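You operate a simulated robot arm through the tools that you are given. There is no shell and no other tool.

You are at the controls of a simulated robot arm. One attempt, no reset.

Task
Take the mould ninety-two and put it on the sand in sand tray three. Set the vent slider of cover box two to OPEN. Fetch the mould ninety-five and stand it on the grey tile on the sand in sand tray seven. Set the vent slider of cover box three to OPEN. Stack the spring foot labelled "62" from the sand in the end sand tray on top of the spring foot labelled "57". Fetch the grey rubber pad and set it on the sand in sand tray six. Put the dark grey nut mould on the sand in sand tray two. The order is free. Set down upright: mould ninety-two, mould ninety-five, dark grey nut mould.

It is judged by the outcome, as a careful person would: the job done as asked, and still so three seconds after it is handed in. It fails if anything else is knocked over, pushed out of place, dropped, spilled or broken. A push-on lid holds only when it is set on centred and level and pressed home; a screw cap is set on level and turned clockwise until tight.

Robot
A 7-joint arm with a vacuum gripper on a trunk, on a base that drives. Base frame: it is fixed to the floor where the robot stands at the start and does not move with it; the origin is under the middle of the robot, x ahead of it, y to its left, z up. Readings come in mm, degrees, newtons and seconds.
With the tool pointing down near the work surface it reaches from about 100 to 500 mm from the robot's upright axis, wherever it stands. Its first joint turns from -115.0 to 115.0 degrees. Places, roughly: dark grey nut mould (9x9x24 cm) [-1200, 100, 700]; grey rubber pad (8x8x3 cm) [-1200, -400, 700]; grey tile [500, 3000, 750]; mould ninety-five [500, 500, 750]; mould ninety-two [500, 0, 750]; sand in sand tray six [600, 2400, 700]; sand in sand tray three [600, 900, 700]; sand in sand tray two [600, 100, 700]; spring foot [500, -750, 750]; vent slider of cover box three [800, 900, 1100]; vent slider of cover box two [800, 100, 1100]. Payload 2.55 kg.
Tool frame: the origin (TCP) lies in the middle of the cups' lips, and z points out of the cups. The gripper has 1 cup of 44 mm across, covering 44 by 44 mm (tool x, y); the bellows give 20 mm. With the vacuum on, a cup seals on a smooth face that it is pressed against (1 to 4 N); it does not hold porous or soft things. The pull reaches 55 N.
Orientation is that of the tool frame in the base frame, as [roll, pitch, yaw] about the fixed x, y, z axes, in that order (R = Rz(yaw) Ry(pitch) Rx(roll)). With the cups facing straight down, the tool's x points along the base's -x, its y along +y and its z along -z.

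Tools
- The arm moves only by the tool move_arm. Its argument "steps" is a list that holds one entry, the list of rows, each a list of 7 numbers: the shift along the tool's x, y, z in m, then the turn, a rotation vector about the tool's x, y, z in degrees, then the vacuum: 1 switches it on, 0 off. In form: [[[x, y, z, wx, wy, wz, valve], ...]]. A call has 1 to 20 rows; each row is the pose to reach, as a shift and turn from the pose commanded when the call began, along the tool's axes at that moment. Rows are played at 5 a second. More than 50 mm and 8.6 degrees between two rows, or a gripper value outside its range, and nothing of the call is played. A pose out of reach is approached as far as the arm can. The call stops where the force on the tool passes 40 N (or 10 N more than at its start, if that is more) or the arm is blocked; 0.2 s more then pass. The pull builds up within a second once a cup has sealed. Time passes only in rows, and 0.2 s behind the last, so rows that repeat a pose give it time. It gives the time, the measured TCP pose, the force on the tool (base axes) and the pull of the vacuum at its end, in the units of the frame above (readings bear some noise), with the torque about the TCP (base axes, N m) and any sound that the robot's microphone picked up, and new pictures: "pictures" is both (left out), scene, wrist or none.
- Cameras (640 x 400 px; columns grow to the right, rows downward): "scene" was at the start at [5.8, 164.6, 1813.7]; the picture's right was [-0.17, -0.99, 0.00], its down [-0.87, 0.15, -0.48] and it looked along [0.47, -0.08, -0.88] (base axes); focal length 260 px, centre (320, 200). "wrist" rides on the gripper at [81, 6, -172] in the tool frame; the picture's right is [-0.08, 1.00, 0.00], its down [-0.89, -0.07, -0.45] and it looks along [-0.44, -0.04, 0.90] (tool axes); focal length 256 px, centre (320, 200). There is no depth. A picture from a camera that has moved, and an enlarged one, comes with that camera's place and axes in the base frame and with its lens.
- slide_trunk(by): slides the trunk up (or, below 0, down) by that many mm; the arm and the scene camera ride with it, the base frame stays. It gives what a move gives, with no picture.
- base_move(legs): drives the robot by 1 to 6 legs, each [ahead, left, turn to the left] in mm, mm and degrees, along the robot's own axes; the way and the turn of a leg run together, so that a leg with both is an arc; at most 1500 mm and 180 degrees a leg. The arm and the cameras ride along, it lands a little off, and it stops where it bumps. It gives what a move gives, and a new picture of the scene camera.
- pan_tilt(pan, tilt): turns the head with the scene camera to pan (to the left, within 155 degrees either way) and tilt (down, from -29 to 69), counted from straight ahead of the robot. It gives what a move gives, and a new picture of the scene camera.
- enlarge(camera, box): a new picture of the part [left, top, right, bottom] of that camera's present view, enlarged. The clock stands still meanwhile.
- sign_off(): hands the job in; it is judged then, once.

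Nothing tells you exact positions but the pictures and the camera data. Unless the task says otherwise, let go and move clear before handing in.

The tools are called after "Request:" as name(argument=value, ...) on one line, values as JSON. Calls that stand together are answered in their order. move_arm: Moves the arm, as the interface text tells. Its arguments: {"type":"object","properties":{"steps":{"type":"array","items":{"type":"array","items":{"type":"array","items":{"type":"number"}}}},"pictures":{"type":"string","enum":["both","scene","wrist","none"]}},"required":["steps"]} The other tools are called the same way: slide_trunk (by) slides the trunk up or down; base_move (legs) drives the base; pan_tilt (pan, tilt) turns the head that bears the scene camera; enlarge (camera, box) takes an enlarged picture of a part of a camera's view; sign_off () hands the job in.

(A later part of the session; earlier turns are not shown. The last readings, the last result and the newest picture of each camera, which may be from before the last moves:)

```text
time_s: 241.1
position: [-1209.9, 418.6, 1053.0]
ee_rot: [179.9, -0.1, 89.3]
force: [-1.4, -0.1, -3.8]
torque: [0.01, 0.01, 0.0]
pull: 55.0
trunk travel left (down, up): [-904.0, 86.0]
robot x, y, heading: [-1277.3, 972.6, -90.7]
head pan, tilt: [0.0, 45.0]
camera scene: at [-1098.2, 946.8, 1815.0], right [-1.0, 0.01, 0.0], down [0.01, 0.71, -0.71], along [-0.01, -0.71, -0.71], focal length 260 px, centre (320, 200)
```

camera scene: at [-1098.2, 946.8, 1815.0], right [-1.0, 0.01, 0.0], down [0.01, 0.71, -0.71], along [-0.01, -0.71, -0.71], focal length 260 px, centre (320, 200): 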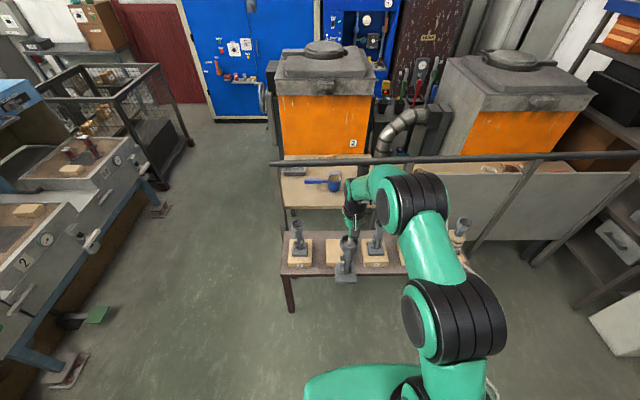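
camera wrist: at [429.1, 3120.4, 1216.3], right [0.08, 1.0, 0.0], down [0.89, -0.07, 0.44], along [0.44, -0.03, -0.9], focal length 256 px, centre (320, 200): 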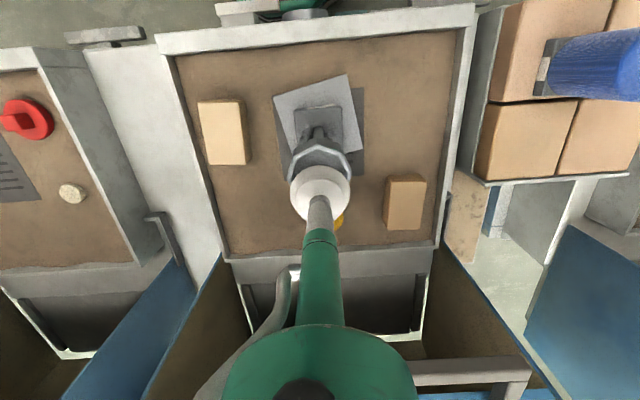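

Holding the nut mould. I'll turn left to face the trays again, drive across, then over to tray two.

Request:
base_move(legs=[[0, 0, 90.7], [970, 0, 0]])

Request:
base_move(legs=[[0, -820, 0]])

Request:
pan_tilt(pan=0, tilt=55)

```text
time_s: 250.0
position: [243.5, 1089.8, 1051.8]
ee_rot: [179.9, -0.2, -178.2]
force: [-0.1, 0.7, -3.7]
torque: [-0.02, 0.05, 0.01]
pull: 54.6
trunk travel left (down, up): [-904.0, 86.0]
robot x, y, heading: [-305.7, 998.9, 1.7]
head pan, tilt: [0.0, 45.0]
camera scene: at [-286.5, 1175.6, 1815.0], right [0.03, -1.0, 0.0], down [-0.71, -0.02, -0.71], along [0.71, 0.02, -0.71], focal length 260 px, centre (320, 200)
```

scene: 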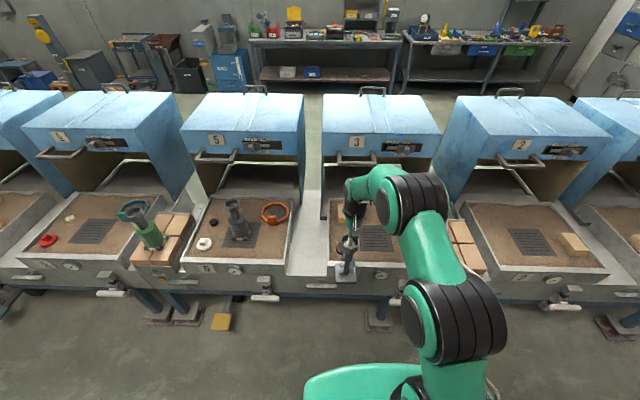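

```text
time_s: 254.5
position: [271.0, 250.3, 1053.1]
ee_rot: [179.9, -0.2, -178.0]
force: [0.6, -1.3, -4.6]
torque: [0.01, 0.04, 0.02]
pull: 54.7
trunk travel left (down, up): [-904.0, 86.0]
robot x, y, heading: [-277.7, 157.8, 1.9]
head pan, tilt: [0.0, 45.0]
camera scene: at [-260.2, 334.2, 1815.0], right [0.03, -1.0, 0.0], down [-0.71, -0.02, -0.71], along [0.71, 0.02, -0.71], focal length 260 px, centre (320, 200)
```

scene: 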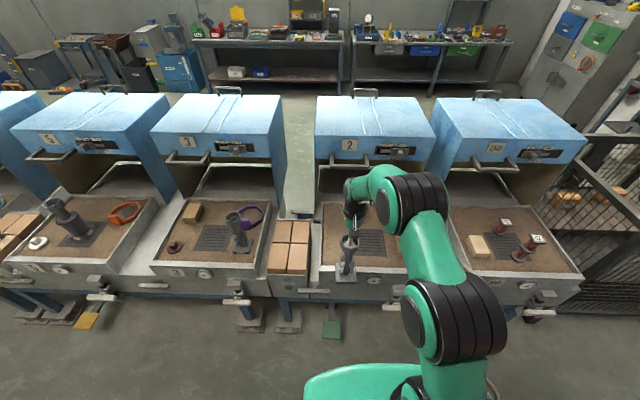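

```text
time_s: 255.2
position: [271.3, 250.5, 1052.9]
ee_rot: [179.8, -0.1, -178.0]
force: [0.4, 0.9, -4.2]
torque: [0.02, 0.03, -0.01]
pull: 54.8
trunk travel left (down, up): [-904.0, 86.0]
robot x, y, heading: [-278.9, 160.4, 2.0]
head pan, tilt: [0.0, 55.0]
camera scene: at [-269.4, 334.1, 1801.6], right [0.03, -1.0, 0.0], down [-0.82, -0.03, -0.57], along [0.57, 0.02, -0.82], focal length 260 px, centre (320, 200)
```

scene: 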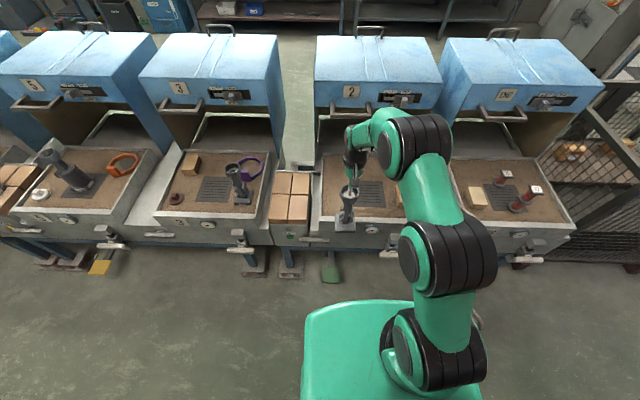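

In front of tray two now. I'll zoom to measure the free sand left of the grille.

Request:
enlarge(camera="scene", box=[300, 140, 430, 240])

Request:
enlarge(camera="wrist", box=[120, 0, 520, 250])

```text
4.00 times, centred on (365, 190) of scene
camera zoom: at [-269.4, 334.1, 1801.6], right [0.03, -1.0, 0.0], down [-0.82, -0.03, -0.57], along [0.57, 0.02, -0.82], focal length 1040 px, centre (140, 240)
```

zoom: 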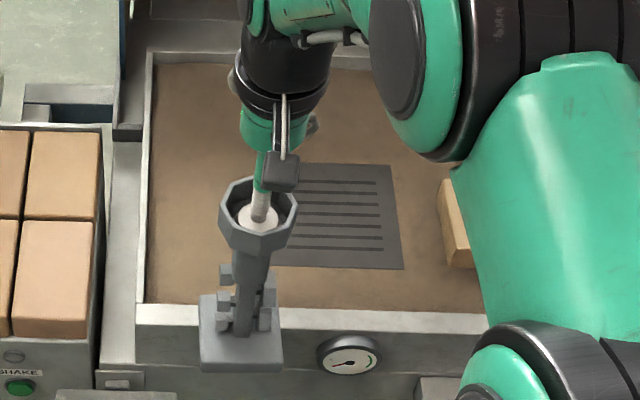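

```text
1.60 times, centred on (320, 125) of wrist
camera zoom: at [190.3, 253.9, 1225.5], right [0.04, 1.0, 0.0], down [0.9, -0.04, 0.44], along [0.44, -0.02, -0.9], focal length 410 px, centre (320, 320)
```

zoom: 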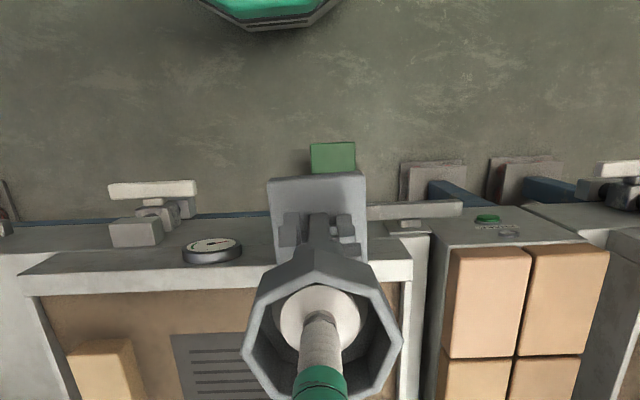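

Free sand left of the grille spans y≈199–350; target centre (475, 274). Driving ahead about 205 mm and 17 mm left.

Request:
base_move(legs=[[205, 17, 0]])

Request:
enlarge(camera="scene", box=[290, 140, 420, 250])

Request:
enlarge(camera="wrist", box=[160, 20, 480, 240])

```text
time_s: 256.9
position: [475.3, 275.6, 1053.1]
ee_rot: [180.0, -0.2, -178.0]
force: [0.7, -0.7, -4.4]
torque: [-0.04, 0.05, 0.0]
pull: 55.5
trunk travel left (down, up): [-904.0, 86.0]
robot x, y, heading: [-71.9, 184.7, 1.9]
head pan, tilt: [0.0, 55.0]
camera scene: at [-64.2, 358.5, 1801.6], right [0.03, -1.0, 0.0], down [-0.82, -0.03, -0.57], along [0.57, 0.02, -0.82], focal length 260 px, centre (320, 200)
```

scene: 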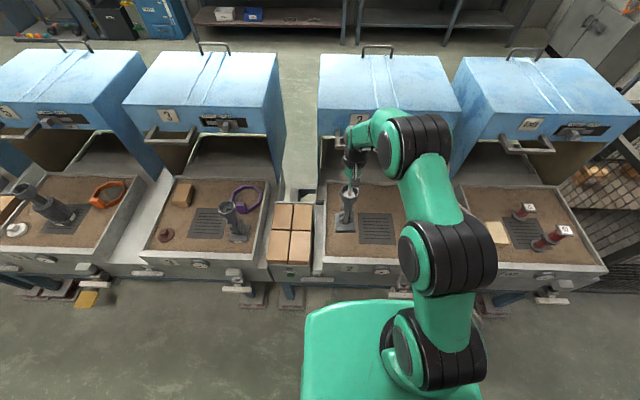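

```text
3.64 times, centred on (355, 195) of scene
camera zoom: at [-64.2, 358.5, 1801.6], right [0.03, -1.0, 0.0], down [-0.82, -0.03, -0.57], along [0.57, 0.02, -0.82], focal length 945 px, centre (193, 218)
```

zoom: 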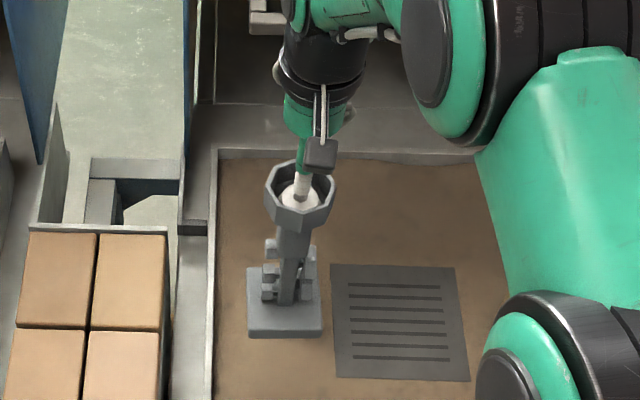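

```text
1.82 times, centred on (320, 130) of wrist
camera zoom: at [395.4, 278.3, 1225.5], right [0.04, 1.0, 0.0], down [0.9, -0.04, 0.44], along [0.44, -0.02, -0.9], focal length 465 px, centre (320, 327)
```

zoom: 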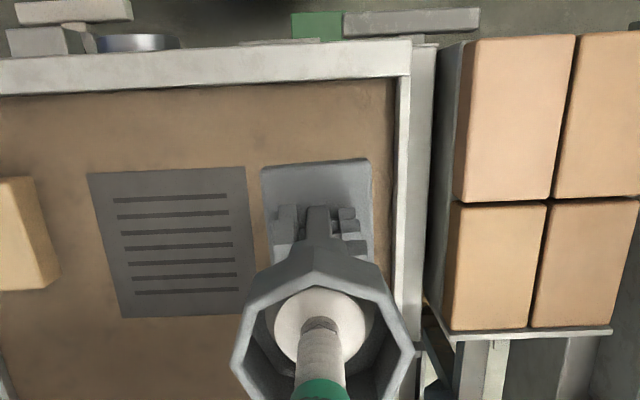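

The landing spot is clear on all sides (about 30 mm margins). Lowering with the trunk, then gently with the arm.

Request:
slide_trunk(by=-112)

Request:
move_arm(steps=[[[0, 0, 0.004, 0, 0, 0, 1], [0, 0, 0.008, 0, 0, 0, 1], [0, 0, 0.011, 0, 0, 0, 1], [0, 0, 0.013, 0, 0, 0, 1]]], pictures="none")

```text
time_s: 258.3
position: [475.4, 273.7, 940.4]
ee_rot: [179.9, -0.1, -178.1]
force: [0.4, 0.0, -3.5]
torque: [0.01, 0.01, 0.02]
pull: 55.8
trunk travel left (down, up): [-792.0, 198.0]
robot x, y, heading: [-72.6, 181.1, 1.9]
head pan, tilt: [0.0, 55.0]
```

```text
time_s: 259.3
position: [474.9, 275.2, 926.8]
ee_rot: [179.9, -0.2, -178.0]
force: [0.0, 0.4, -3.5]
torque: [0.0, 0.05, 0.01]
pull: 55.5
trunk travel left (down, up): [-792.0, 198.0]
robot x, y, heading: [-72.1, 180.6, 1.7]
head pan, tilt: [0.0, 55.0]
```

Request:
move_arm(steps=[[[0, 0, 0.002, 0, 0, 0, 1], [0, 0, 0.004, 0, 0, 0, 1], [0, 0, 0.005, 0, 0, 0, 1], [0, 0, 0.005, 0, 0, 0, 1]]], pictures="none")

```text
time_s: 260.3
position: [475.2, 275.9, 924.3]
ee_rot: [179.8, 0.1, -178.0]
force: [-2.8, -2.5, 8.6]
torque: [0.02, 0.16, 0.07]
pull: 54.8
trunk travel left (down, up): [-792.0, 198.0]
robot x, y, heading: [-73.4, 185.3, 1.9]
head pan, tilt: [0.0, 55.0]
```

Contact. Easing off, releasing, and rising straight up.

Request:
move_arm(steps=[[[0, 0, -0.0015, 0, 0, 0, 1], [0, 0, -0.002, 0, 0, 0, 1], [0, 0, -0.002, 0, 0, 0, 0], [0, 0, -0.002, 0, 0, 0, 0], [0, 0, -0.002, 0, 0, 0, 0], [0, 0, -0.002, 0, 0, 0, 0], [0, 0, -0.002, 0, 0, 0, 0]]], pictures="none")

Request:
move_arm(steps=[[[0, 0, -0.005, 0, 0, 0, 0], [0, 0, -0.015, 0, 0, 0, 0], [0, 0, -0.03, 0, 0, 0, 0], [0, 0, -0.05, 0, 0, 0, 0], [0, 0, -0.075, 0, 0, 0, 0], [0, 0, -0.1, 0, 0, 0, 0]]], pictures="both")

Request:
enlarge(camera="scene", box=[290, 140, 420, 250])

```text
time_s: 261.9
position: [474.7, 276.1, 924.9]
ee_rot: [179.9, -0.2, -177.9]
force: [-0.4, 0.7, -0.3]
torque: [0.01, -0.01, 0.03]
pull: 0.1
trunk travel left (down, up): [-792.0, 198.0]
robot x, y, heading: [-73.7, 181.3, 2.1]
head pan, tilt: [0.0, 55.0]
```

```text
time_s: 263.3
position: [473.6, 274.1, 1025.9]
ee_rot: [180.0, -0.2, -178.0]
force: [0.3, 0.0, 1.5]
torque: [0.0, 0.02, 0.0]
pull: 0.0
trunk travel left (down, up): [-792.0, 198.0]
robot x, y, heading: [-72.6, 180.2, 2.1]
head pan, tilt: [0.0, 55.0]
camera scene: at [-65.7, 358.2, 1689.6], right [0.03, -1.0, 0.0], down [-0.82, -0.03, -0.57], along [0.57, 0.02, -0.82], focal length 260 px, centre (320, 200)
camera wrist: at [395.3, 277.5, 1197.9], right [0.04, 1.0, 0.0], down [0.9, -0.04, 0.44], along [0.44, -0.02, -0.9], focal length 256 px, centre (320, 200)
```

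scene: 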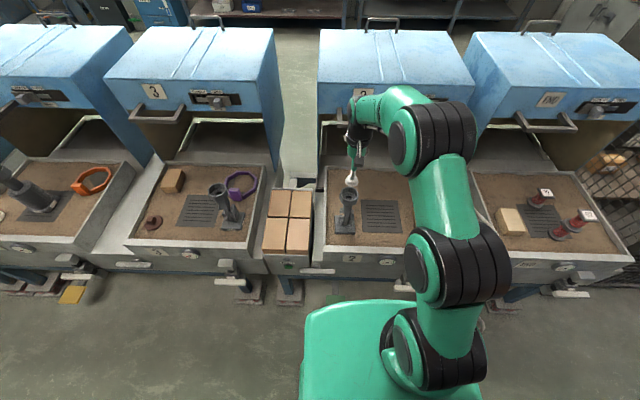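
wrist: 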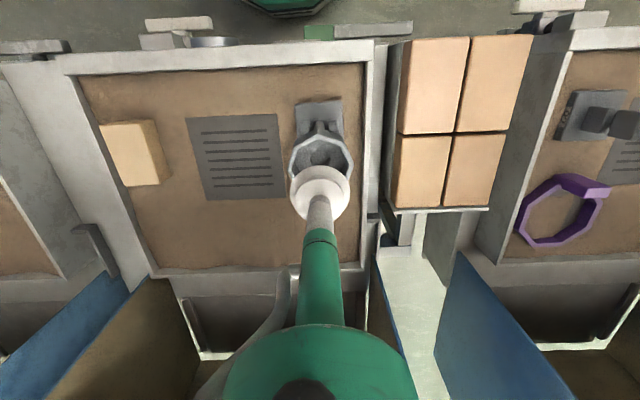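

```text
3.64 times, centred on (355, 195) of scene
camera zoom: at [-65.7, 358.2, 1689.6], right [0.03, -1.0, 0.0], down [-0.82, -0.03, -0.57], along [0.57, 0.02, -0.82], focal length 945 px, centre (193, 218)
```

zoom: 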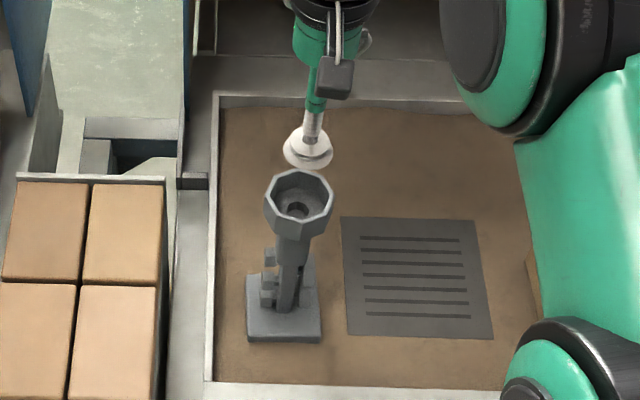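

The nut mould stands on tray two's sand. Last object: the grey rubber pad on the bench behind. I'll back up, raise the trunk fully for clearance and reach, and turn around.

Request:
base_move(legs=[[-330, 0, 0]])

Request:
slide_trunk(by=195)

Request:
base_move(legs=[[0, 0, 178]])

Request:
pan_tilt(pan=30, tilt=40)

```text
time_s: 265.5
position: [150.3, 263.9, 1024.2]
ee_rot: [179.9, -0.2, -177.8]
force: [-1.0, -0.2, -0.6]
torque: [-0.02, -0.04, -0.01]
pull: 0.1
trunk travel left (down, up): [-792.0, 198.0]
robot x, y, heading: [-395.4, 173.4, 2.0]
head pan, tilt: [0.0, 55.0]
camera scene: at [-390.7, 346.7, 1689.6], right [0.04, -1.0, 0.0], down [-0.82, -0.03, -0.57], along [0.57, 0.02, -0.82], focal length 260 px, centre (320, 200)
```

scene: 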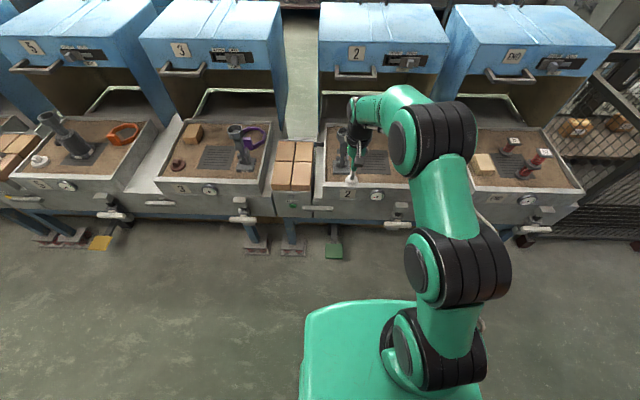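

```text
time_s: 267.6
position: [151.1, 263.9, 1220.3]
ee_rot: [179.9, -0.2, -177.9]
force: [-0.4, 0.1, 0.3]
torque: [0.02, 0.03, 0.02]
pull: 0.1
trunk travel left (down, up): [-987.0, 3.0]
robot x, y, heading: [-394.9, 169.5, 2.1]
head pan, tilt: [0.0, 55.0]
```

```text
time_s: 275.3
position: [-947.2, 89.0, 1219.5]
ee_rot: [179.9, -0.1, 1.1]
force: [-0.3, -0.1, -1.3]
torque: [-0.01, 0.0, -0.01]
pull: 0.0
trunk travel left (down, up): [-987.0, 3.0]
robot x, y, heading: [-395.6, 170.0, -179.1]
head pan, tilt: [0.0, 55.0]
camera scene: at [-404.8, -7.3, 1884.6], right [-0.02, 1.0, 0.0], down [0.82, 0.01, -0.57], along [-0.57, -0.01, -0.82], focal length 260 px, centre (320, 200)
```

scene: 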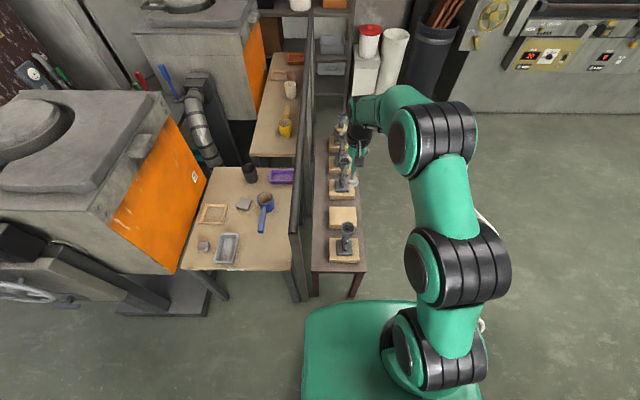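

```text
time_s: 276.2
position: [-947.2, 89.1, 1219.7]
ee_rot: [179.9, -0.2, 1.0]
force: [0.0, -0.1, 0.5]
torque: [0.0, 0.0, 0.03]
pull: 0.0
trunk travel left (down, up): [-987.0, 3.0]
robot x, y, heading: [-397.3, 171.5, -179.0]
head pan, tilt: [30.0, 40.0]
camera scene: at [-405.7, -49.7, 1905.2], right [-0.51, 0.86, 0.0], down [0.55, 0.33, -0.77], along [-0.66, -0.39, -0.64], focal length 260 px, centre (320, 200)
```

scene: 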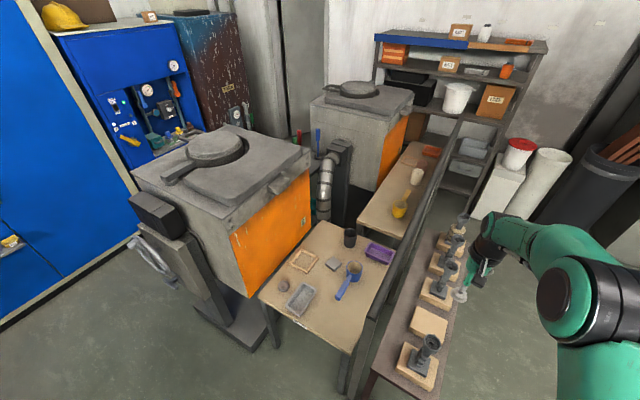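

The pad is at about (-1190, -437), on the bench whose near edge is at x≈-830. I'll drive sideways to line up with it, staying clear of the bench.

Request:
base_move(legs=[[0, 600, -0.9]])

Request:
pan_tilt(pan=0, tilt=60)

Request:
enlarge(camera="scene", box=[220, 60, 460, 280])

```text
time_s: 279.6
position: [-943.5, -499.7, 1220.4]
ee_rot: [179.9, -0.3, 0.2]
force: [-0.2, 0.7, 0.2]
torque: [-0.02, -0.03, -0.01]
pull: 0.1
trunk travel left (down, up): [-987.0, 3.0]
robot x, y, heading: [-391.4, -426.7, -179.9]
head pan, tilt: [30.0, 40.0]
camera scene: at [-402.7, -646.2, 1905.3], right [-0.5, 0.86, 0.0], down [0.56, 0.32, -0.77], along [-0.66, -0.39, -0.64], focal length 260 px, centre (320, 200)
```

scene: 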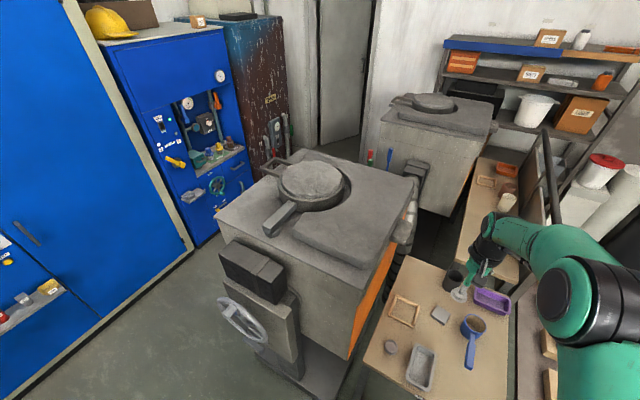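

```text
time_s: 280.6
position: [-942.8, -500.9, 1219.7]
ee_rot: [179.9, -0.3, 0.2]
force: [0.5, -0.3, -0.4]
torque: [-0.02, 0.0, 0.01]
pull: 0.1
trunk travel left (down, up): [-987.0, 3.0]
robot x, y, heading: [-393.9, -425.1, -179.8]
head pan, tilt: [0.0, 60.0]
camera scene: at [-395.9, -603.7, 1878.6], right [0.0, 1.0, 0.0], down [0.87, 0.0, -0.5], along [-0.5, 0.0, -0.87], focal length 260 px, centre (320, 200)
```

scene: 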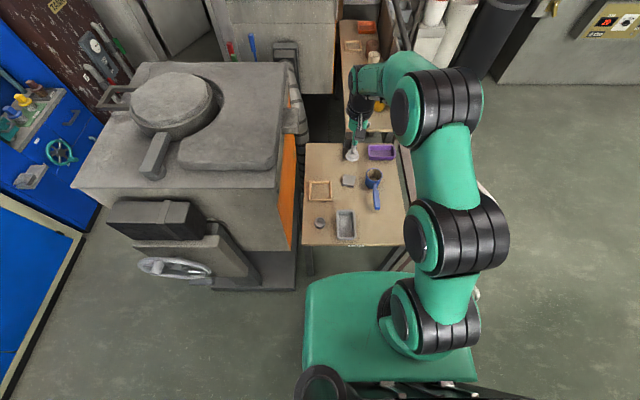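

```text
1.82 times, centred on (340, 170) of scene
camera zoom: at [-395.9, -603.7, 1878.6], right [0.0, 1.0, 0.0], down [0.87, 0.0, -0.5], along [-0.5, 0.0, -0.87], focal length 473 px, centre (284, 254)
```

zoom: 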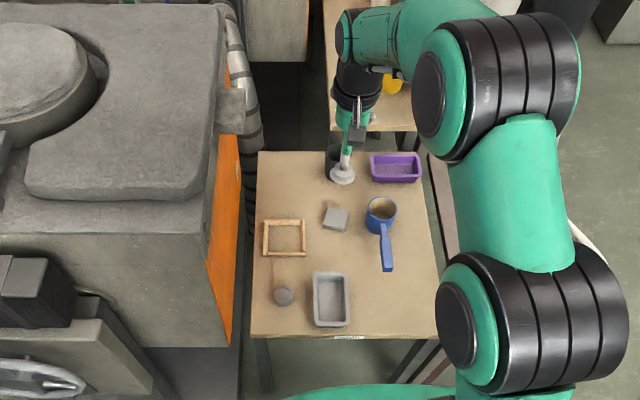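

The pad is at about (-1188, -450). The fence and furnace are clear of the arm's sweep. I'll lower the arm to z≈860 here first, then move ahead.

Request:
move_arm(steps=[[[0, 0, 0.04, 0, 0, 0, 0], [0, 0, 0.08, 0, 0, 0, 0], [0, 0, 0.12, 0, 0, 0, 0], [0, 0, 0.16, 0, 0, 0, 0], [0, 0, 0.2, 0, 0, 0, 0], [0, 0, 0.24, 0, 0, 0, 0], [0, 0, 0.28, 0, 0, 0, 0], [0, 0, 0.32, 0, 0, 0, 0], [0, 0, 0.355, 0, 0, 0, 0], [0, 0, 0.355, 0, 0, 0, 0]]], pictures="scene")

```text
time_s: 282.8
position: [-942.4, -503.1, 865.4]
ee_rot: [179.9, 0.0, 0.2]
force: [-0.9, 0.2, -0.6]
torque: [-0.01, 0.02, 0.0]
pull: 0.1
trunk travel left (down, up): [-987.0, 3.0]
robot x, y, heading: [-389.2, -422.9, -179.6]
head pan, tilt: [0.0, 60.0]
camera scene: at [-395.4, -603.7, 1878.5], right [0.0, 1.0, 0.0], down [0.87, 0.0, -0.5], along [-0.5, 0.0, -0.87], focal length 260 px, centre (320, 200)
```

scene: 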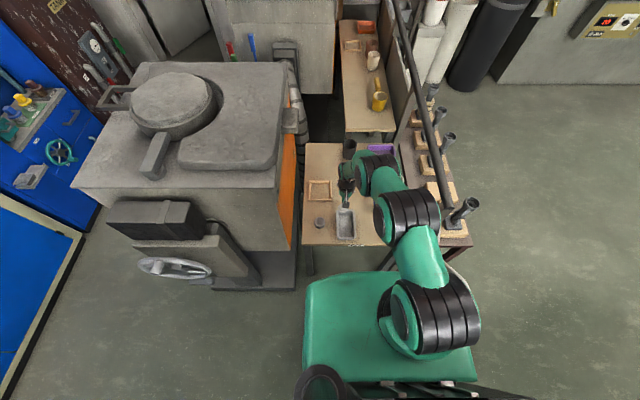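

Clear so far. Driving ahead 130 mm (the base front stays short of the bench edge).

Request:
base_move(legs=[[130, 0, 0]])

Request:
move_arm(steps=[[[-0.02, -0.01, 0, 0, 0, 0, 0], [-0.04, -0.02, 0, 0, 0, 0, 0], [-0.06, -0.03, 0, 0, 0, 0, 0], [-0.08, -0.04, 0, 0, 0, 0, 0], [-0.1, -0.047, 0, 0, 0, 0, 0], [-0.1, -0.047, 0, 0, 0, 0, 0]]], pictures="both")

```text
time_s: 284.0
position: [-1070.5, -503.4, 864.2]
ee_rot: [180.0, -0.2, 0.1]
force: [-0.1, 0.5, -0.1]
torque: [-0.02, -0.01, -0.02]
pull: 0.1
trunk travel left (down, up): [-987.0, 3.0]
robot x, y, heading: [-523.0, -425.4, -179.9]
head pan, tilt: [0.0, 60.0]
camera scene: at [-525.4, -604.1, 1878.5], right [0.0, 1.0, 0.0], down [0.87, 0.0, -0.5], along [-0.5, 0.0, -0.87], focal length 260 px, centre (320, 200)
```

scene: 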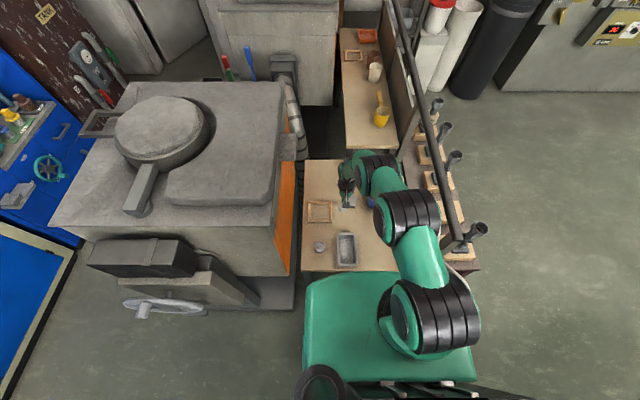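

```text
time_s: 285.4
position: [-1139.6, -466.5, 862.6]
ee_rot: [179.9, -0.2, 0.1]
force: [0.5, -0.3, 0.8]
torque: [-0.01, -0.01, 0.0]
pull: 0.1
out of reach, approached as far as the arm can: row 4, 5, 6
trunk travel left (down, up): [-987.0, 3.0]
robot x, y, heading: [-522.6, -424.7, -179.6]
head pan, tilt: [0.0, 60.0]
camera scene: at [-525.8, -603.9, 1878.5], right [0.0, 1.0, 0.0], down [0.87, 0.0, -0.5], along [-0.5, 0.0, -0.87], focal length 260 px, centre (320, 200)
camera wrist: at [-1060.0, -472.7, 1036.1], right [-0.08, -1.0, 0.0], down [-0.89, 0.07, 0.44], along [-0.44, 0.03, -0.9], focal length 256 px, centre (320, 200)
```

scene: 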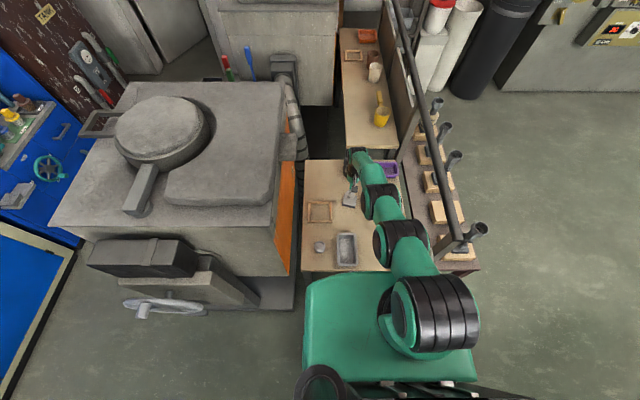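
wrist: 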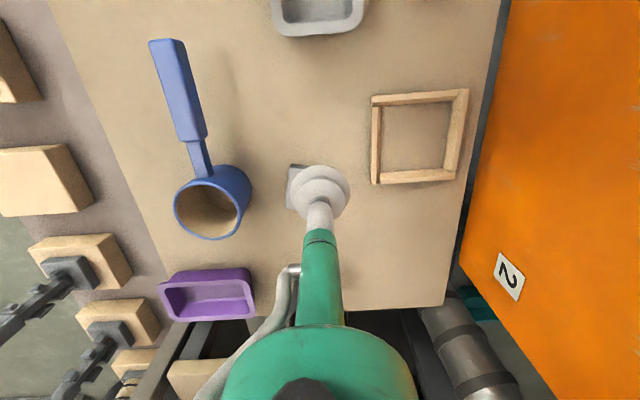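

The arm reaches about 617 mm; a bit short still. I'll zoom in on the pad under the cup to measure its position.

Request:
enlarge(camera="wrist", box=[250, 120, 380, 230])

Request:
enlarge(camera="scene", box=[290, 140, 410, 280])

```text
3.64 times, centred on (315, 175) of wrist
camera zoom: at [-1060.0, -472.7, 1036.1], right [-0.08, -1.0, 0.0], down [-0.89, 0.07, 0.44], along [-0.44, 0.03, -0.9], focal length 931 px, centre (338, 291)
```

zoom: 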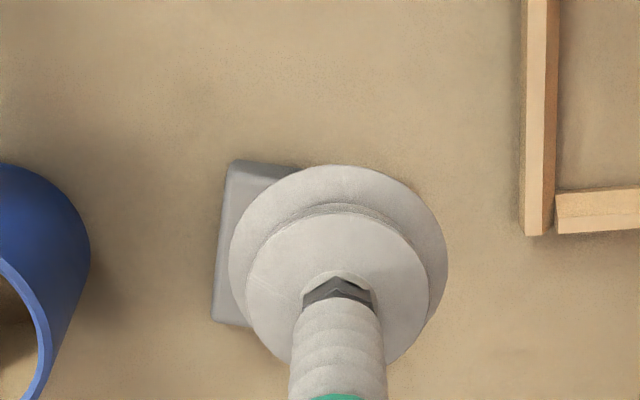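

```text
2.86 times, centred on (350, 210) of scene
camera zoom: at [-525.8, -603.9, 1878.5], right [0.0, 1.0, 0.0], down [0.87, 0.0, -0.5], along [-0.5, 0.0, -0.87], focal length 743 px, centre (234, 171)
```

zoom: 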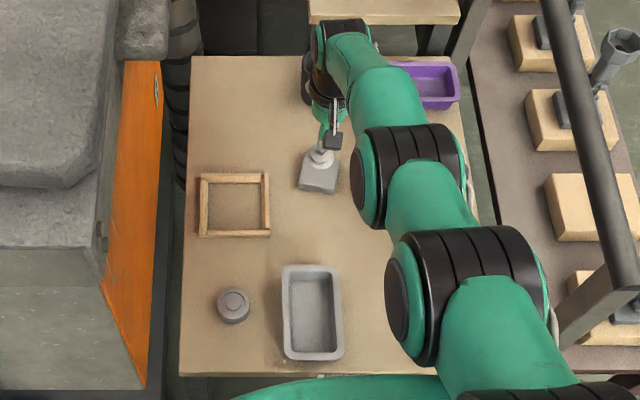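

Triangulating, the pad's top is at about z≈650 and its centre near (-1229, -444). I'll lower the arm to see whether the reach grows at lower height.

Request:
move_arm(steps=[[[0, 0, 0.04, 0, 0, 0, 0], [0, 0, 0.08, 0, 0, 0, 0], [0, 0, 0.12, 0, 0, 0, 0], [0, 0, 0.14, 0, 0, 0, 0], [0, 0, 0.14, 0, 0, 0, 0]]], pictures="none")

Request:
move_arm(steps=[[[-0.015, -0.005, 0, 0, 0, 0, 0], [-0.03, -0.01, 0, 0, 0, 0, 0], [-0.03, -0.01, 0, 0, 0, 0, 0]]], pictures="none")

```text
time_s: 286.8
position: [-1162.8, -455.5, 847.0]
ee_rot: [179.4, 6.7, -1.1]
force: [0.3, -0.2, -1.4]
torque: [0.0, 0.03, 0.0]
pull: 0.1
out of reach, approached as far as the arm can: row 1, 2, 3, 4, 5
trunk travel left (down, up): [-987.0, 3.0]
robot x, y, heading: [-519.9, -428.3, -180.0]
head pan, tilt: [0.0, 60.0]
stopped in row 5: the arm was blocked; the commanded pose is now the measured one
```

```text
time_s: 287.6
position: [-1173.2, -447.7, 862.5]
ee_rot: [179.4, 6.6, -0.9]
force: [-0.7, 0.6, 0.3]
torque: [0.0, 0.01, -0.03]
pull: 0.0
out of reach, approached as far as the arm can: row 1, 2, 3
trunk travel left (down, up): [-987.0, 3.0]
robot x, y, heading: [-521.1, -426.8, -179.7]
head pan, tilt: [0.0, 60.0]
```

The arm is at its outer limit, so I need to bring the base closer instead. I'll retract and level the arm, then check the space beneath the bench's front edge.

Request:
move_arm(steps=[[[0.036, 0, -0.011, 0.2, 2.2, 0, 0], [0.072, 0, -0.022, 0.4, 4.4, 0, 0], [0.107, 0, -0.0325, 0.6, 6.6, 0, 0], [0.107, 0, -0.0325, 0.6, 6.6, 0, 0]]], pictures="none")

Request:
base_move(legs=[[-330, 0, 0]])

Request:
pan_tilt(pan=0, tilt=45)

Request:
enlarge(camera="scene", box=[240, 160, 440, 300])

```text
time_s: 288.6
position: [-1056.0, -450.5, 872.3]
ee_rot: [-179.9, -0.8, -0.8]
force: [-0.4, -0.2, 0.0]
torque: [-0.02, -0.03, 0.03]
pull: 0.1
out of reach, approached as far as the arm can: row 1
trunk travel left (down, up): [-987.0, 3.0]
robot x, y, heading: [-517.8, -426.7, -179.8]
head pan, tilt: [0.0, 60.0]
```

```text
time_s: 290.8
position: [-723.3, -449.5, 873.7]
ee_rot: [-179.9, -0.8, -0.8]
force: [-0.1, -0.6, 1.0]
torque: [0.02, 0.02, 0.0]
pull: 0.0
trunk travel left (down, up): [-987.0, 3.0]
robot x, y, heading: [-185.7, -426.4, -180.0]
head pan, tilt: [0.0, 60.0]
camera scene: at [-194.5, -603.6, 1878.5], right [0.0, 1.0, 0.0], down [0.87, 0.0, -0.5], along [-0.5, 0.0, -0.87], focal length 260 px, centre (320, 200)
```

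scene: 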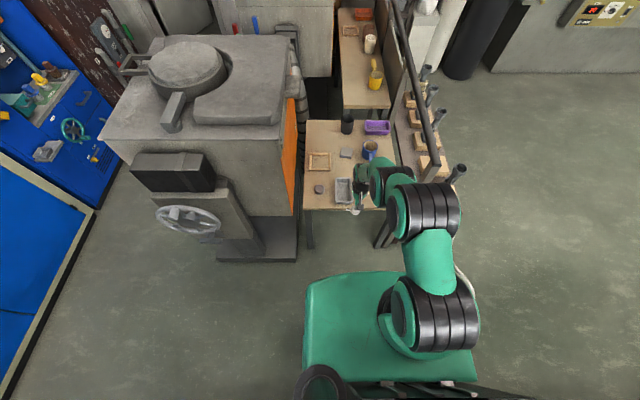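

```text
time_s: 291.6
position: [-723.5, -450.7, 874.0]
ee_rot: [-179.9, -0.8, -0.8]
force: [-0.2, 0.1, 0.2]
torque: [-0.02, -0.04, 0.01]
pull: 0.0
trunk travel left (down, up): [-987.0, 3.0]
robot x, y, heading: [-190.4, -425.8, -179.9]
head pan, tilt: [0.0, 45.0]
camera scene: at [-209.5, -603.6, 1897.9], right [0.0, 1.0, 0.0], down [0.71, 0.0, -0.71], along [-0.71, 0.0, -0.71], focal length 260 px, centre (320, 200)
```

scene: 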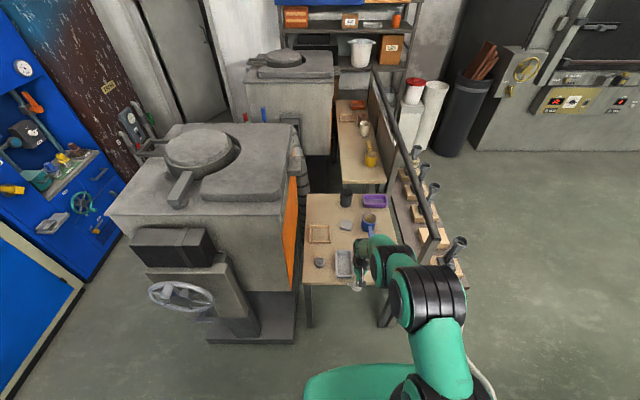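

```text
2.86 times, centred on (340, 230) of scene
camera zoom: at [-209.5, -603.6, 1897.9], right [0.0, 1.0, 0.0], down [0.71, 0.0, -0.71], along [-0.71, 0.0, -0.71], focal length 743 px, centre (263, 114)
```

zoom: 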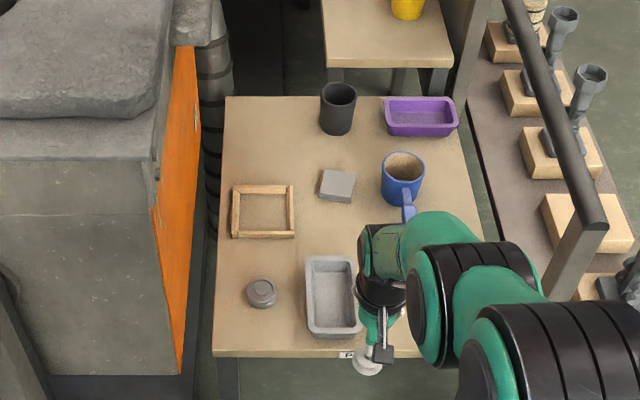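

I'll lower the trunk here (the arm is clear of the bench) to see beneath the bench and to get the right shoulder height for z≈650.

Request:
slide_trunk(by=-250)

Request:
pan_tilt(pan=10, tilt=35)

Request:
enlarge(camera="scene", box=[230, 180, 450, 340])

```text
time_s: 294.2
position: [-724.4, -450.3, 623.5]
ee_rot: [-179.9, -0.7, -0.8]
force: [-0.3, -0.5, -0.3]
torque: [-0.03, -0.03, -0.01]
pull: 0.0
trunk travel left (down, up): [-737.0, 253.0]
robot x, y, heading: [-189.1, -426.2, -179.9]
head pan, tilt: [0.0, 45.0]
```

```text
time_s: 294.9
position: [-722.7, -450.4, 623.7]
ee_rot: [-179.9, -0.7, -0.9]
force: [-0.1, 0.4, -0.1]
torque: [-0.01, 0.0, 0.0]
pull: 0.0
trunk travel left (down, up): [-737.0, 253.0]
robot x, y, heading: [-186.7, -428.6, -180.1]
head pan, tilt: [10.0, 35.0]
camera scene: at [-214.7, -618.8, 1662.8], right [-0.17, 0.98, 0.0], down [0.57, 0.1, -0.82], along [-0.81, -0.14, -0.57], focal length 260 px, centre (320, 200)
```

scene: 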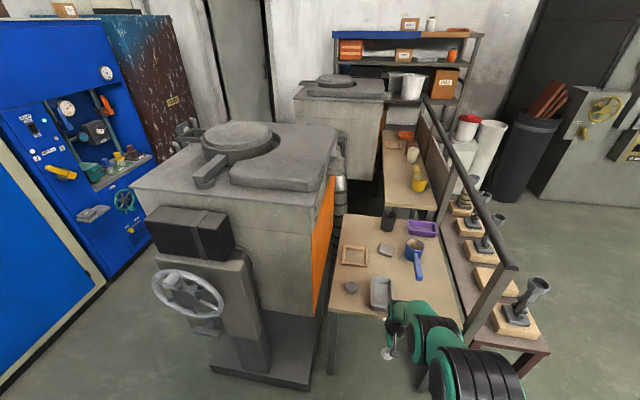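

```text
2.50 times, centred on (340, 260) of scene
camera zoom: at [-214.7, -618.8, 1662.8], right [-0.17, 0.98, 0.0], down [0.57, 0.1, -0.82], along [-0.81, -0.14, -0.57], focal length 650 px, centre (270, 50)
```

zoom: 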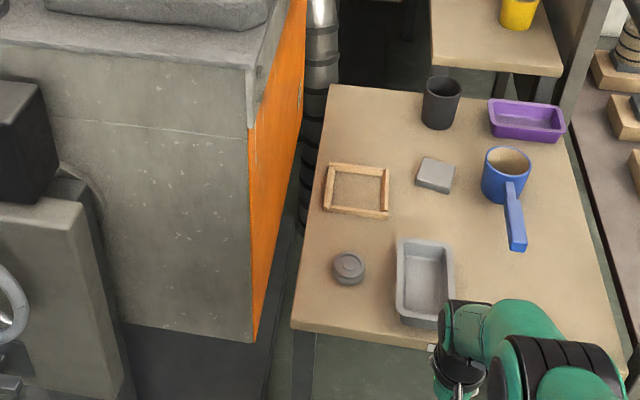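

Beneath the bench front it looks open, with the legs set back. I'll raise the arm above the bench items and drive in until the base front is just under the edge.

Request:
move_arm(steps=[[[0, 0, -0.04, 0, 0, 0, 0], [0, 0, -0.08, 0, 0, 0, 0], [0, 0, -0.12, 0, 0, 0, 0], [0, 0, -0.16, 0, 0, 0, 0], [0, 0, -0.185, 0, -0.7, 0, 0], [0, 0, -0.185, 0, -0.7, 0, 0]]], pictures="none")

Request:
base_move(legs=[[380, 0, 0]])

Request:
pan_tilt(pan=0, tilt=60)

```text
time_s: 296.3
position: [-727.0, -449.1, 807.0]
ee_rot: [-179.9, -0.1, -0.9]
force: [0.4, -1.3, 0.1]
torque: [0.01, 0.01, -0.01]
pull: 0.0
trunk travel left (down, up): [-737.0, 253.0]
robot x, y, heading: [-189.9, -424.4, -179.9]
head pan, tilt: [10.0, 35.0]
```

```text
time_s: 298.7
position: [-1104.5, -453.9, 808.1]
ee_rot: [180.0, -0.1, -0.5]
force: [-0.4, 0.5, 0.3]
torque: [0.03, -0.05, 0.03]
pull: 0.0
trunk travel left (down, up): [-737.0, 253.0]
robot x, y, heading: [-569.4, -427.2, -179.5]
head pan, tilt: [10.0, 35.0]
camera scene: at [-592.8, -620.6, 1662.8], right [-0.18, 0.98, 0.0], down [0.56, 0.1, -0.82], along [-0.81, -0.15, -0.57], focal length 260 px, centre (320, 200)
```

scene: 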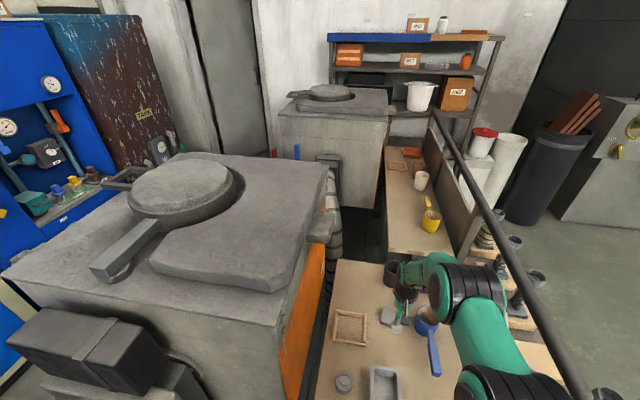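

```text
time_s: 299.6
position: [-1104.7, -455.1, 807.4]
ee_rot: [-180.0, -0.1, -0.5]
force: [0.5, -0.4, 0.4]
torque: [0.01, 0.02, -0.01]
pull: 0.0
trunk travel left (down, up): [-737.0, 253.0]
robot x, y, heading: [-566.4, -427.4, -179.8]
head pan, tilt: [0.0, 60.0]
camera scene: at [-572.1, -605.2, 1628.6], right [-0.01, 1.0, 0.0], down [0.87, 0.01, -0.5], along [-0.5, 0.0, -0.87], focal length 260 px, centre (320, 200)
```

scene: 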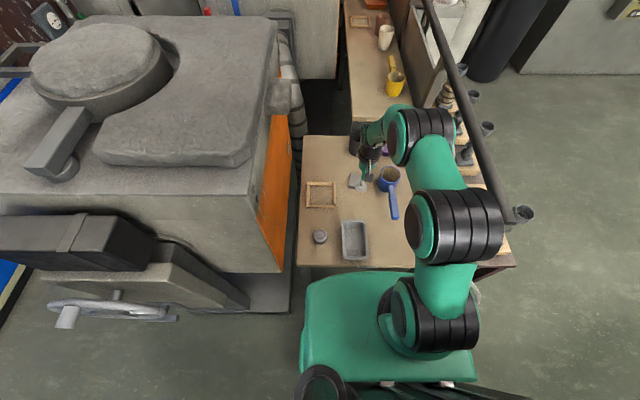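

Robot at x≈-567 without contact. Now I'll measure the pad again from both cameras.

Request:
enlarge(camera="wrist", box=[240, 110, 400, 290])

Request:
enlarge(camera="scene", box=[320, 140, 420, 220])

```text
2.22 times, centred on (320, 200) of wrist
camera zoom: at [-1024.0, -461.3, 980.7], right [-0.09, -1.0, 0.0], down [-0.89, 0.08, 0.44], along [-0.44, 0.04, -0.9], focal length 569 px, centre (320, 200)
```

zoom: 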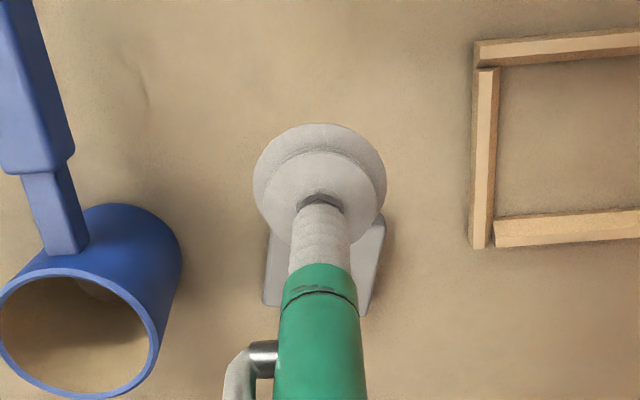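

```text
5.00 times, centred on (370, 180) of scene
camera zoom: at [-572.1, -605.2, 1628.6], right [-0.01, 1.0, 0.0], down [0.87, 0.01, -0.5], along [-0.5, 0.0, -0.87], focal length 1300 px, centre (70, 300)
```

zoom: 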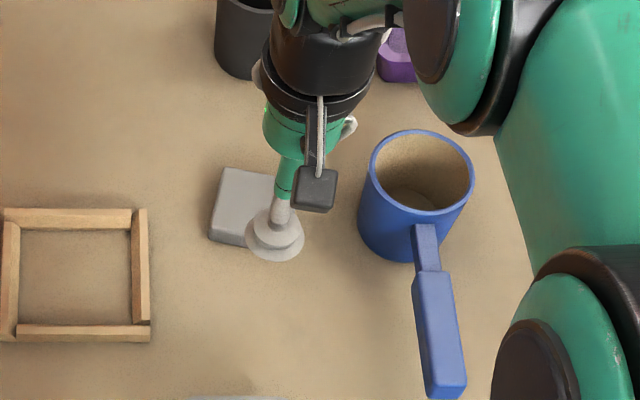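

The pad's centre is at about (-1232, -443), top z≈650. I'll creep ahead another 48 mm.

Request:
base_move(legs=[[25, 0, 0]])

Request:
base_move(legs=[[25, 0, 0]])

```text
time_s: 300.4
position: [-1129.3, -453.6, 807.6]
ee_rot: [-180.0, -0.1, -0.6]
force: [-0.2, 0.2, -0.1]
torque: [-0.01, -0.04, 0.02]
pull: 0.0
trunk travel left (down, up): [-737.0, 253.0]
robot x, y, heading: [-588.0, -428.0, -179.7]
head pan, tilt: [0.0, 60.0]
camera scene: at [-597.8, -605.3, 1628.5], right [-0.01, 1.0, 0.0], down [0.87, 0.01, -0.5], along [-0.5, 0.0, -0.87], focal length 260 px, centre (320, 200)
```

scene: 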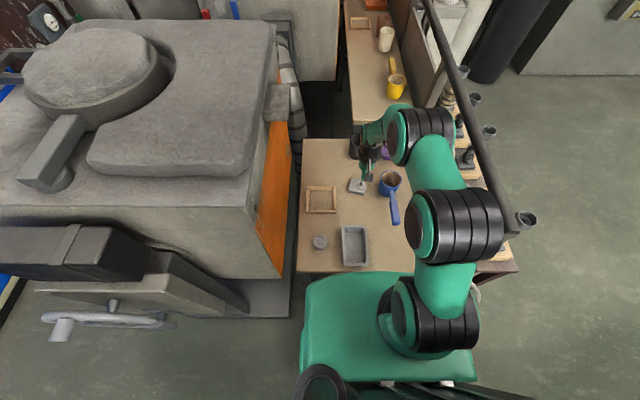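

```text
time_s: 301.2
position: [-1154.3, -454.8, 808.1]
ee_rot: [-179.9, -0.1, -0.6]
force: [-0.6, 0.3, 0.5]
torque: [0.03, -0.03, 0.07]
pull: 0.0
trunk travel left (down, up): [-737.0, 253.0]
robot x, y, heading: [-618.5, -427.0, -179.6]
head pan, tilt: [0.0, 60.0]
camera scene: at [-622.3, -605.4, 1628.5], right [-0.01, 1.0, 0.0], down [0.87, 0.01, -0.5], along [-0.5, 0.0, -0.87], focal length 260 px, centre (320, 200)
```

scene: 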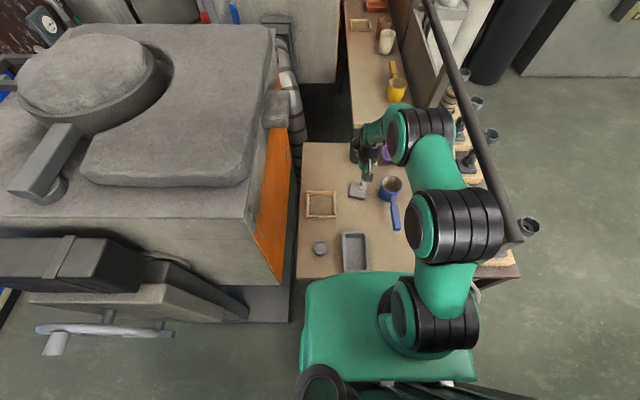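

No contact. Extending the arm over the pad at a safe height, then lowering to about z=700 to recheck.

Request:
move_arm(steps=[[[-0.02, -0.003, 0, 0, 0, 0, 0], [-0.04, -0.006, 0.01, 0, 0, 0, 0], [-0.06, -0.009, 0.025, 0, 0, 0, 0], [-0.078, -0.0115, 0.04, 0, 0, 0, 0], [-0.078, -0.0115, 0.07, 0, 0, 0, 0], [-0.078, -0.0115, 0.1, 0, 0, 0, 0], [-0.078, -0.0115, 0.1, 0, 0, 0, 0]]], pictures="none")

Request:
enlarge(camera="wrist", box=[240, 110, 400, 240])

Request:
enlarge(camera="scene", box=[320, 140, 420, 220])

```text
time_s: 302.8
position: [-1232.3, -441.3, 709.4]
ee_rot: [-179.9, -0.1, -0.4]
force: [0.8, -0.3, 1.0]
torque: [0.05, 0.0, 0.01]
pull: 0.0
trunk travel left (down, up): [-737.0, 253.0]
robot x, y, heading: [-615.4, -427.7, -179.6]
head pan, tilt: [0.0, 60.0]
```

```text
3.08 times, centred on (320, 175) of wrist
camera zoom: at [-1150.8, -449.5, 882.1], right [-0.09, -1.0, 0.0], down [-0.89, 0.08, 0.45], along [-0.44, 0.04, -0.9], focal length 788 px, centre (320, 277)
```

zoom: 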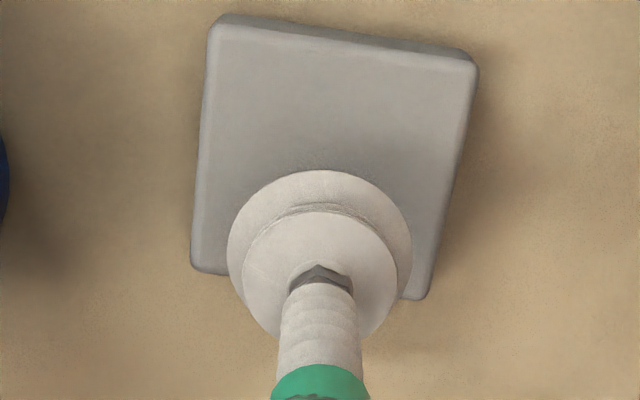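

```text
5.00 times, centred on (370, 180) of scene
camera zoom: at [-620.4, -605.4, 1628.5], right [-0.01, 1.0, 0.0], down [0.87, 0.01, -0.5], along [-0.5, 0.0, -0.87], focal length 1300 px, centre (70, 300)
```

zoom: 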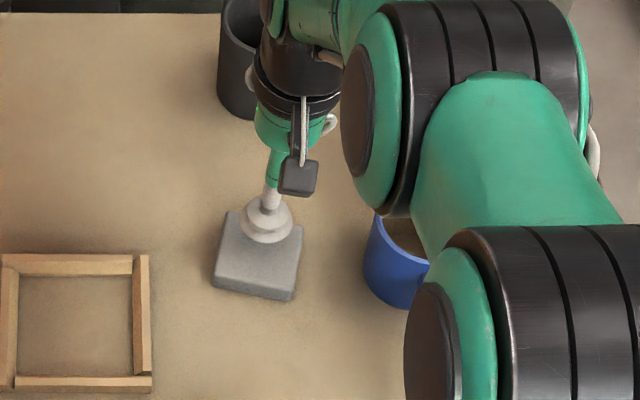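

Pad centre (-1230, -445), top z≈644. Fine-tuning and lowering with vacuum on.

Request:
move_arm(steps=[[[0.002, 0.003, 0.01, 0, 0, 0, 0], [0.002, 0.003, 0.025, 0, 0, 0, 0], [0.002, 0.003, 0.04, 0, 0, 0, 1], [0.002, 0.003, 0.05, 0, 0, 0, 1], [0.002, 0.003, 0.055, 0, 0, 0, 1], [0.002, 0.003, 0.055, 0, 0, 0, 1]]], pictures="none")

Request:
enlarge(camera="wrist", box=[240, 110, 400, 240])

```text
time_s: 303.7
position: [-1229.5, -445.2, 672.9]
ee_rot: [-179.9, 0.1, -0.6]
force: [19.3, 1.2, 28.2]
torque: [-0.12, 0.22, -0.02]
pull: 55.2
trunk travel left (down, up): [-737.0, 253.0]
robot x, y, heading: [-615.3, -427.3, -179.4]
head pan, tilt: [0.0, 60.0]
stopped in row 4: the force on the tool passed its limit at 43 N (the readings are from after the stop); the commanded pose is now the measured one
```

```text
3.08 times, centred on (320, 175) of wrist
camera zoom: at [-1148.8, -452.3, 846.4], right [-0.09, -1.0, 0.0], down [-0.89, 0.08, 0.45], along [-0.45, 0.04, -0.89], focal length 788 px, centre (320, 277)
```

zoom: 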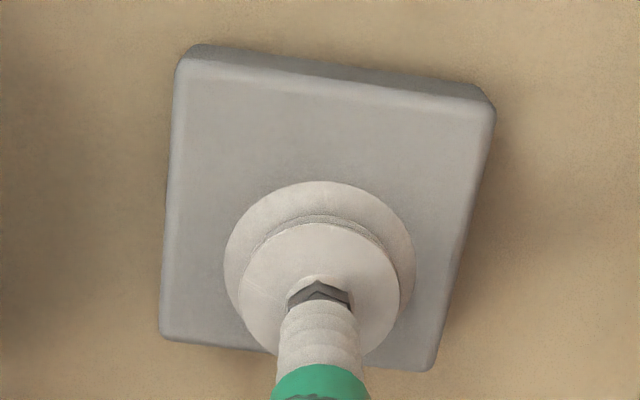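

The pad is sealed (pull 55 N), though I touched down earlier than expected. Lifting gently now.

Request:
move_arm(steps=[[[0, 0, -0.004, 0, 0, 0, 1], [0, 0, -0.008, 0, 0, 0, 1], [0, 0, -0.015, 0, 0, 0, 1], [0, 0, -0.03, 0, 0, 0, 1], [0, 0, -0.05, 0, 0, 0, 1], [0, 0, -0.07, 0, 0, 0, 1], [0, 0, -0.1, 0, 0, 0, 1], [0, 0, -0.1, 0, 0, 0, 1]]], pictures="both")

```text
time_s: 305.5
position: [-1232.8, -443.9, 769.4]
ee_rot: [-179.8, 0.4, -0.4]
force: [0.5, -0.3, -1.2]
torque: [-0.02, -0.03, -0.01]
pull: 54.9
trunk travel left (down, up): [-737.0, 253.0]
robot x, y, heading: [-617.8, -430.3, -179.3]
head pan, tilt: [0.0, 60.0]
camera scene: at [-620.7, -605.4, 1628.5], right [-0.01, 1.0, 0.0], down [0.87, 0.01, -0.5], along [-0.5, 0.0, -0.87], focal length 260 px, centre (320, 200)
camera wrist: at [-1151.3, -451.2, 941.7], right [-0.09, -1.0, 0.0], down [-0.89, 0.08, 0.45], along [-0.45, 0.04, -0.89], focal length 256 px, centre (320, 200)
```

scene: 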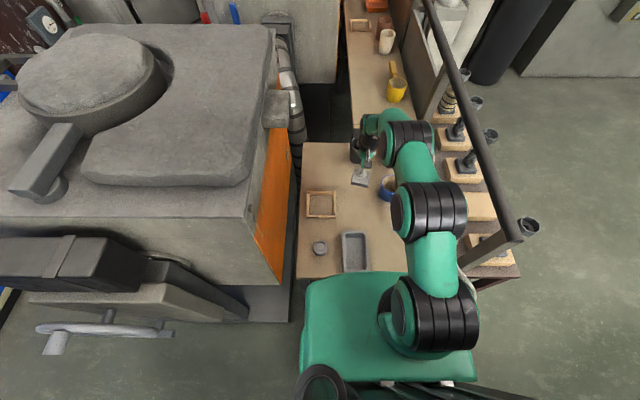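
wrist: 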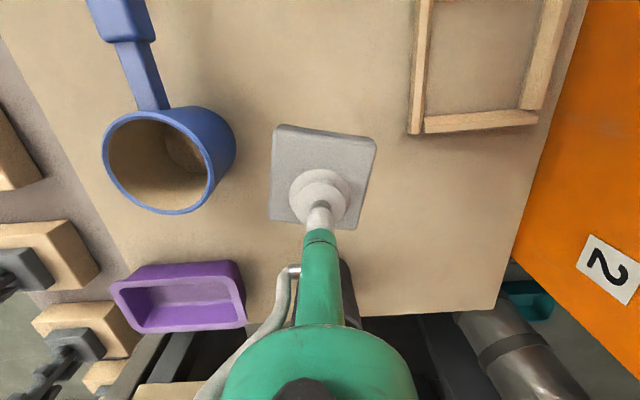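

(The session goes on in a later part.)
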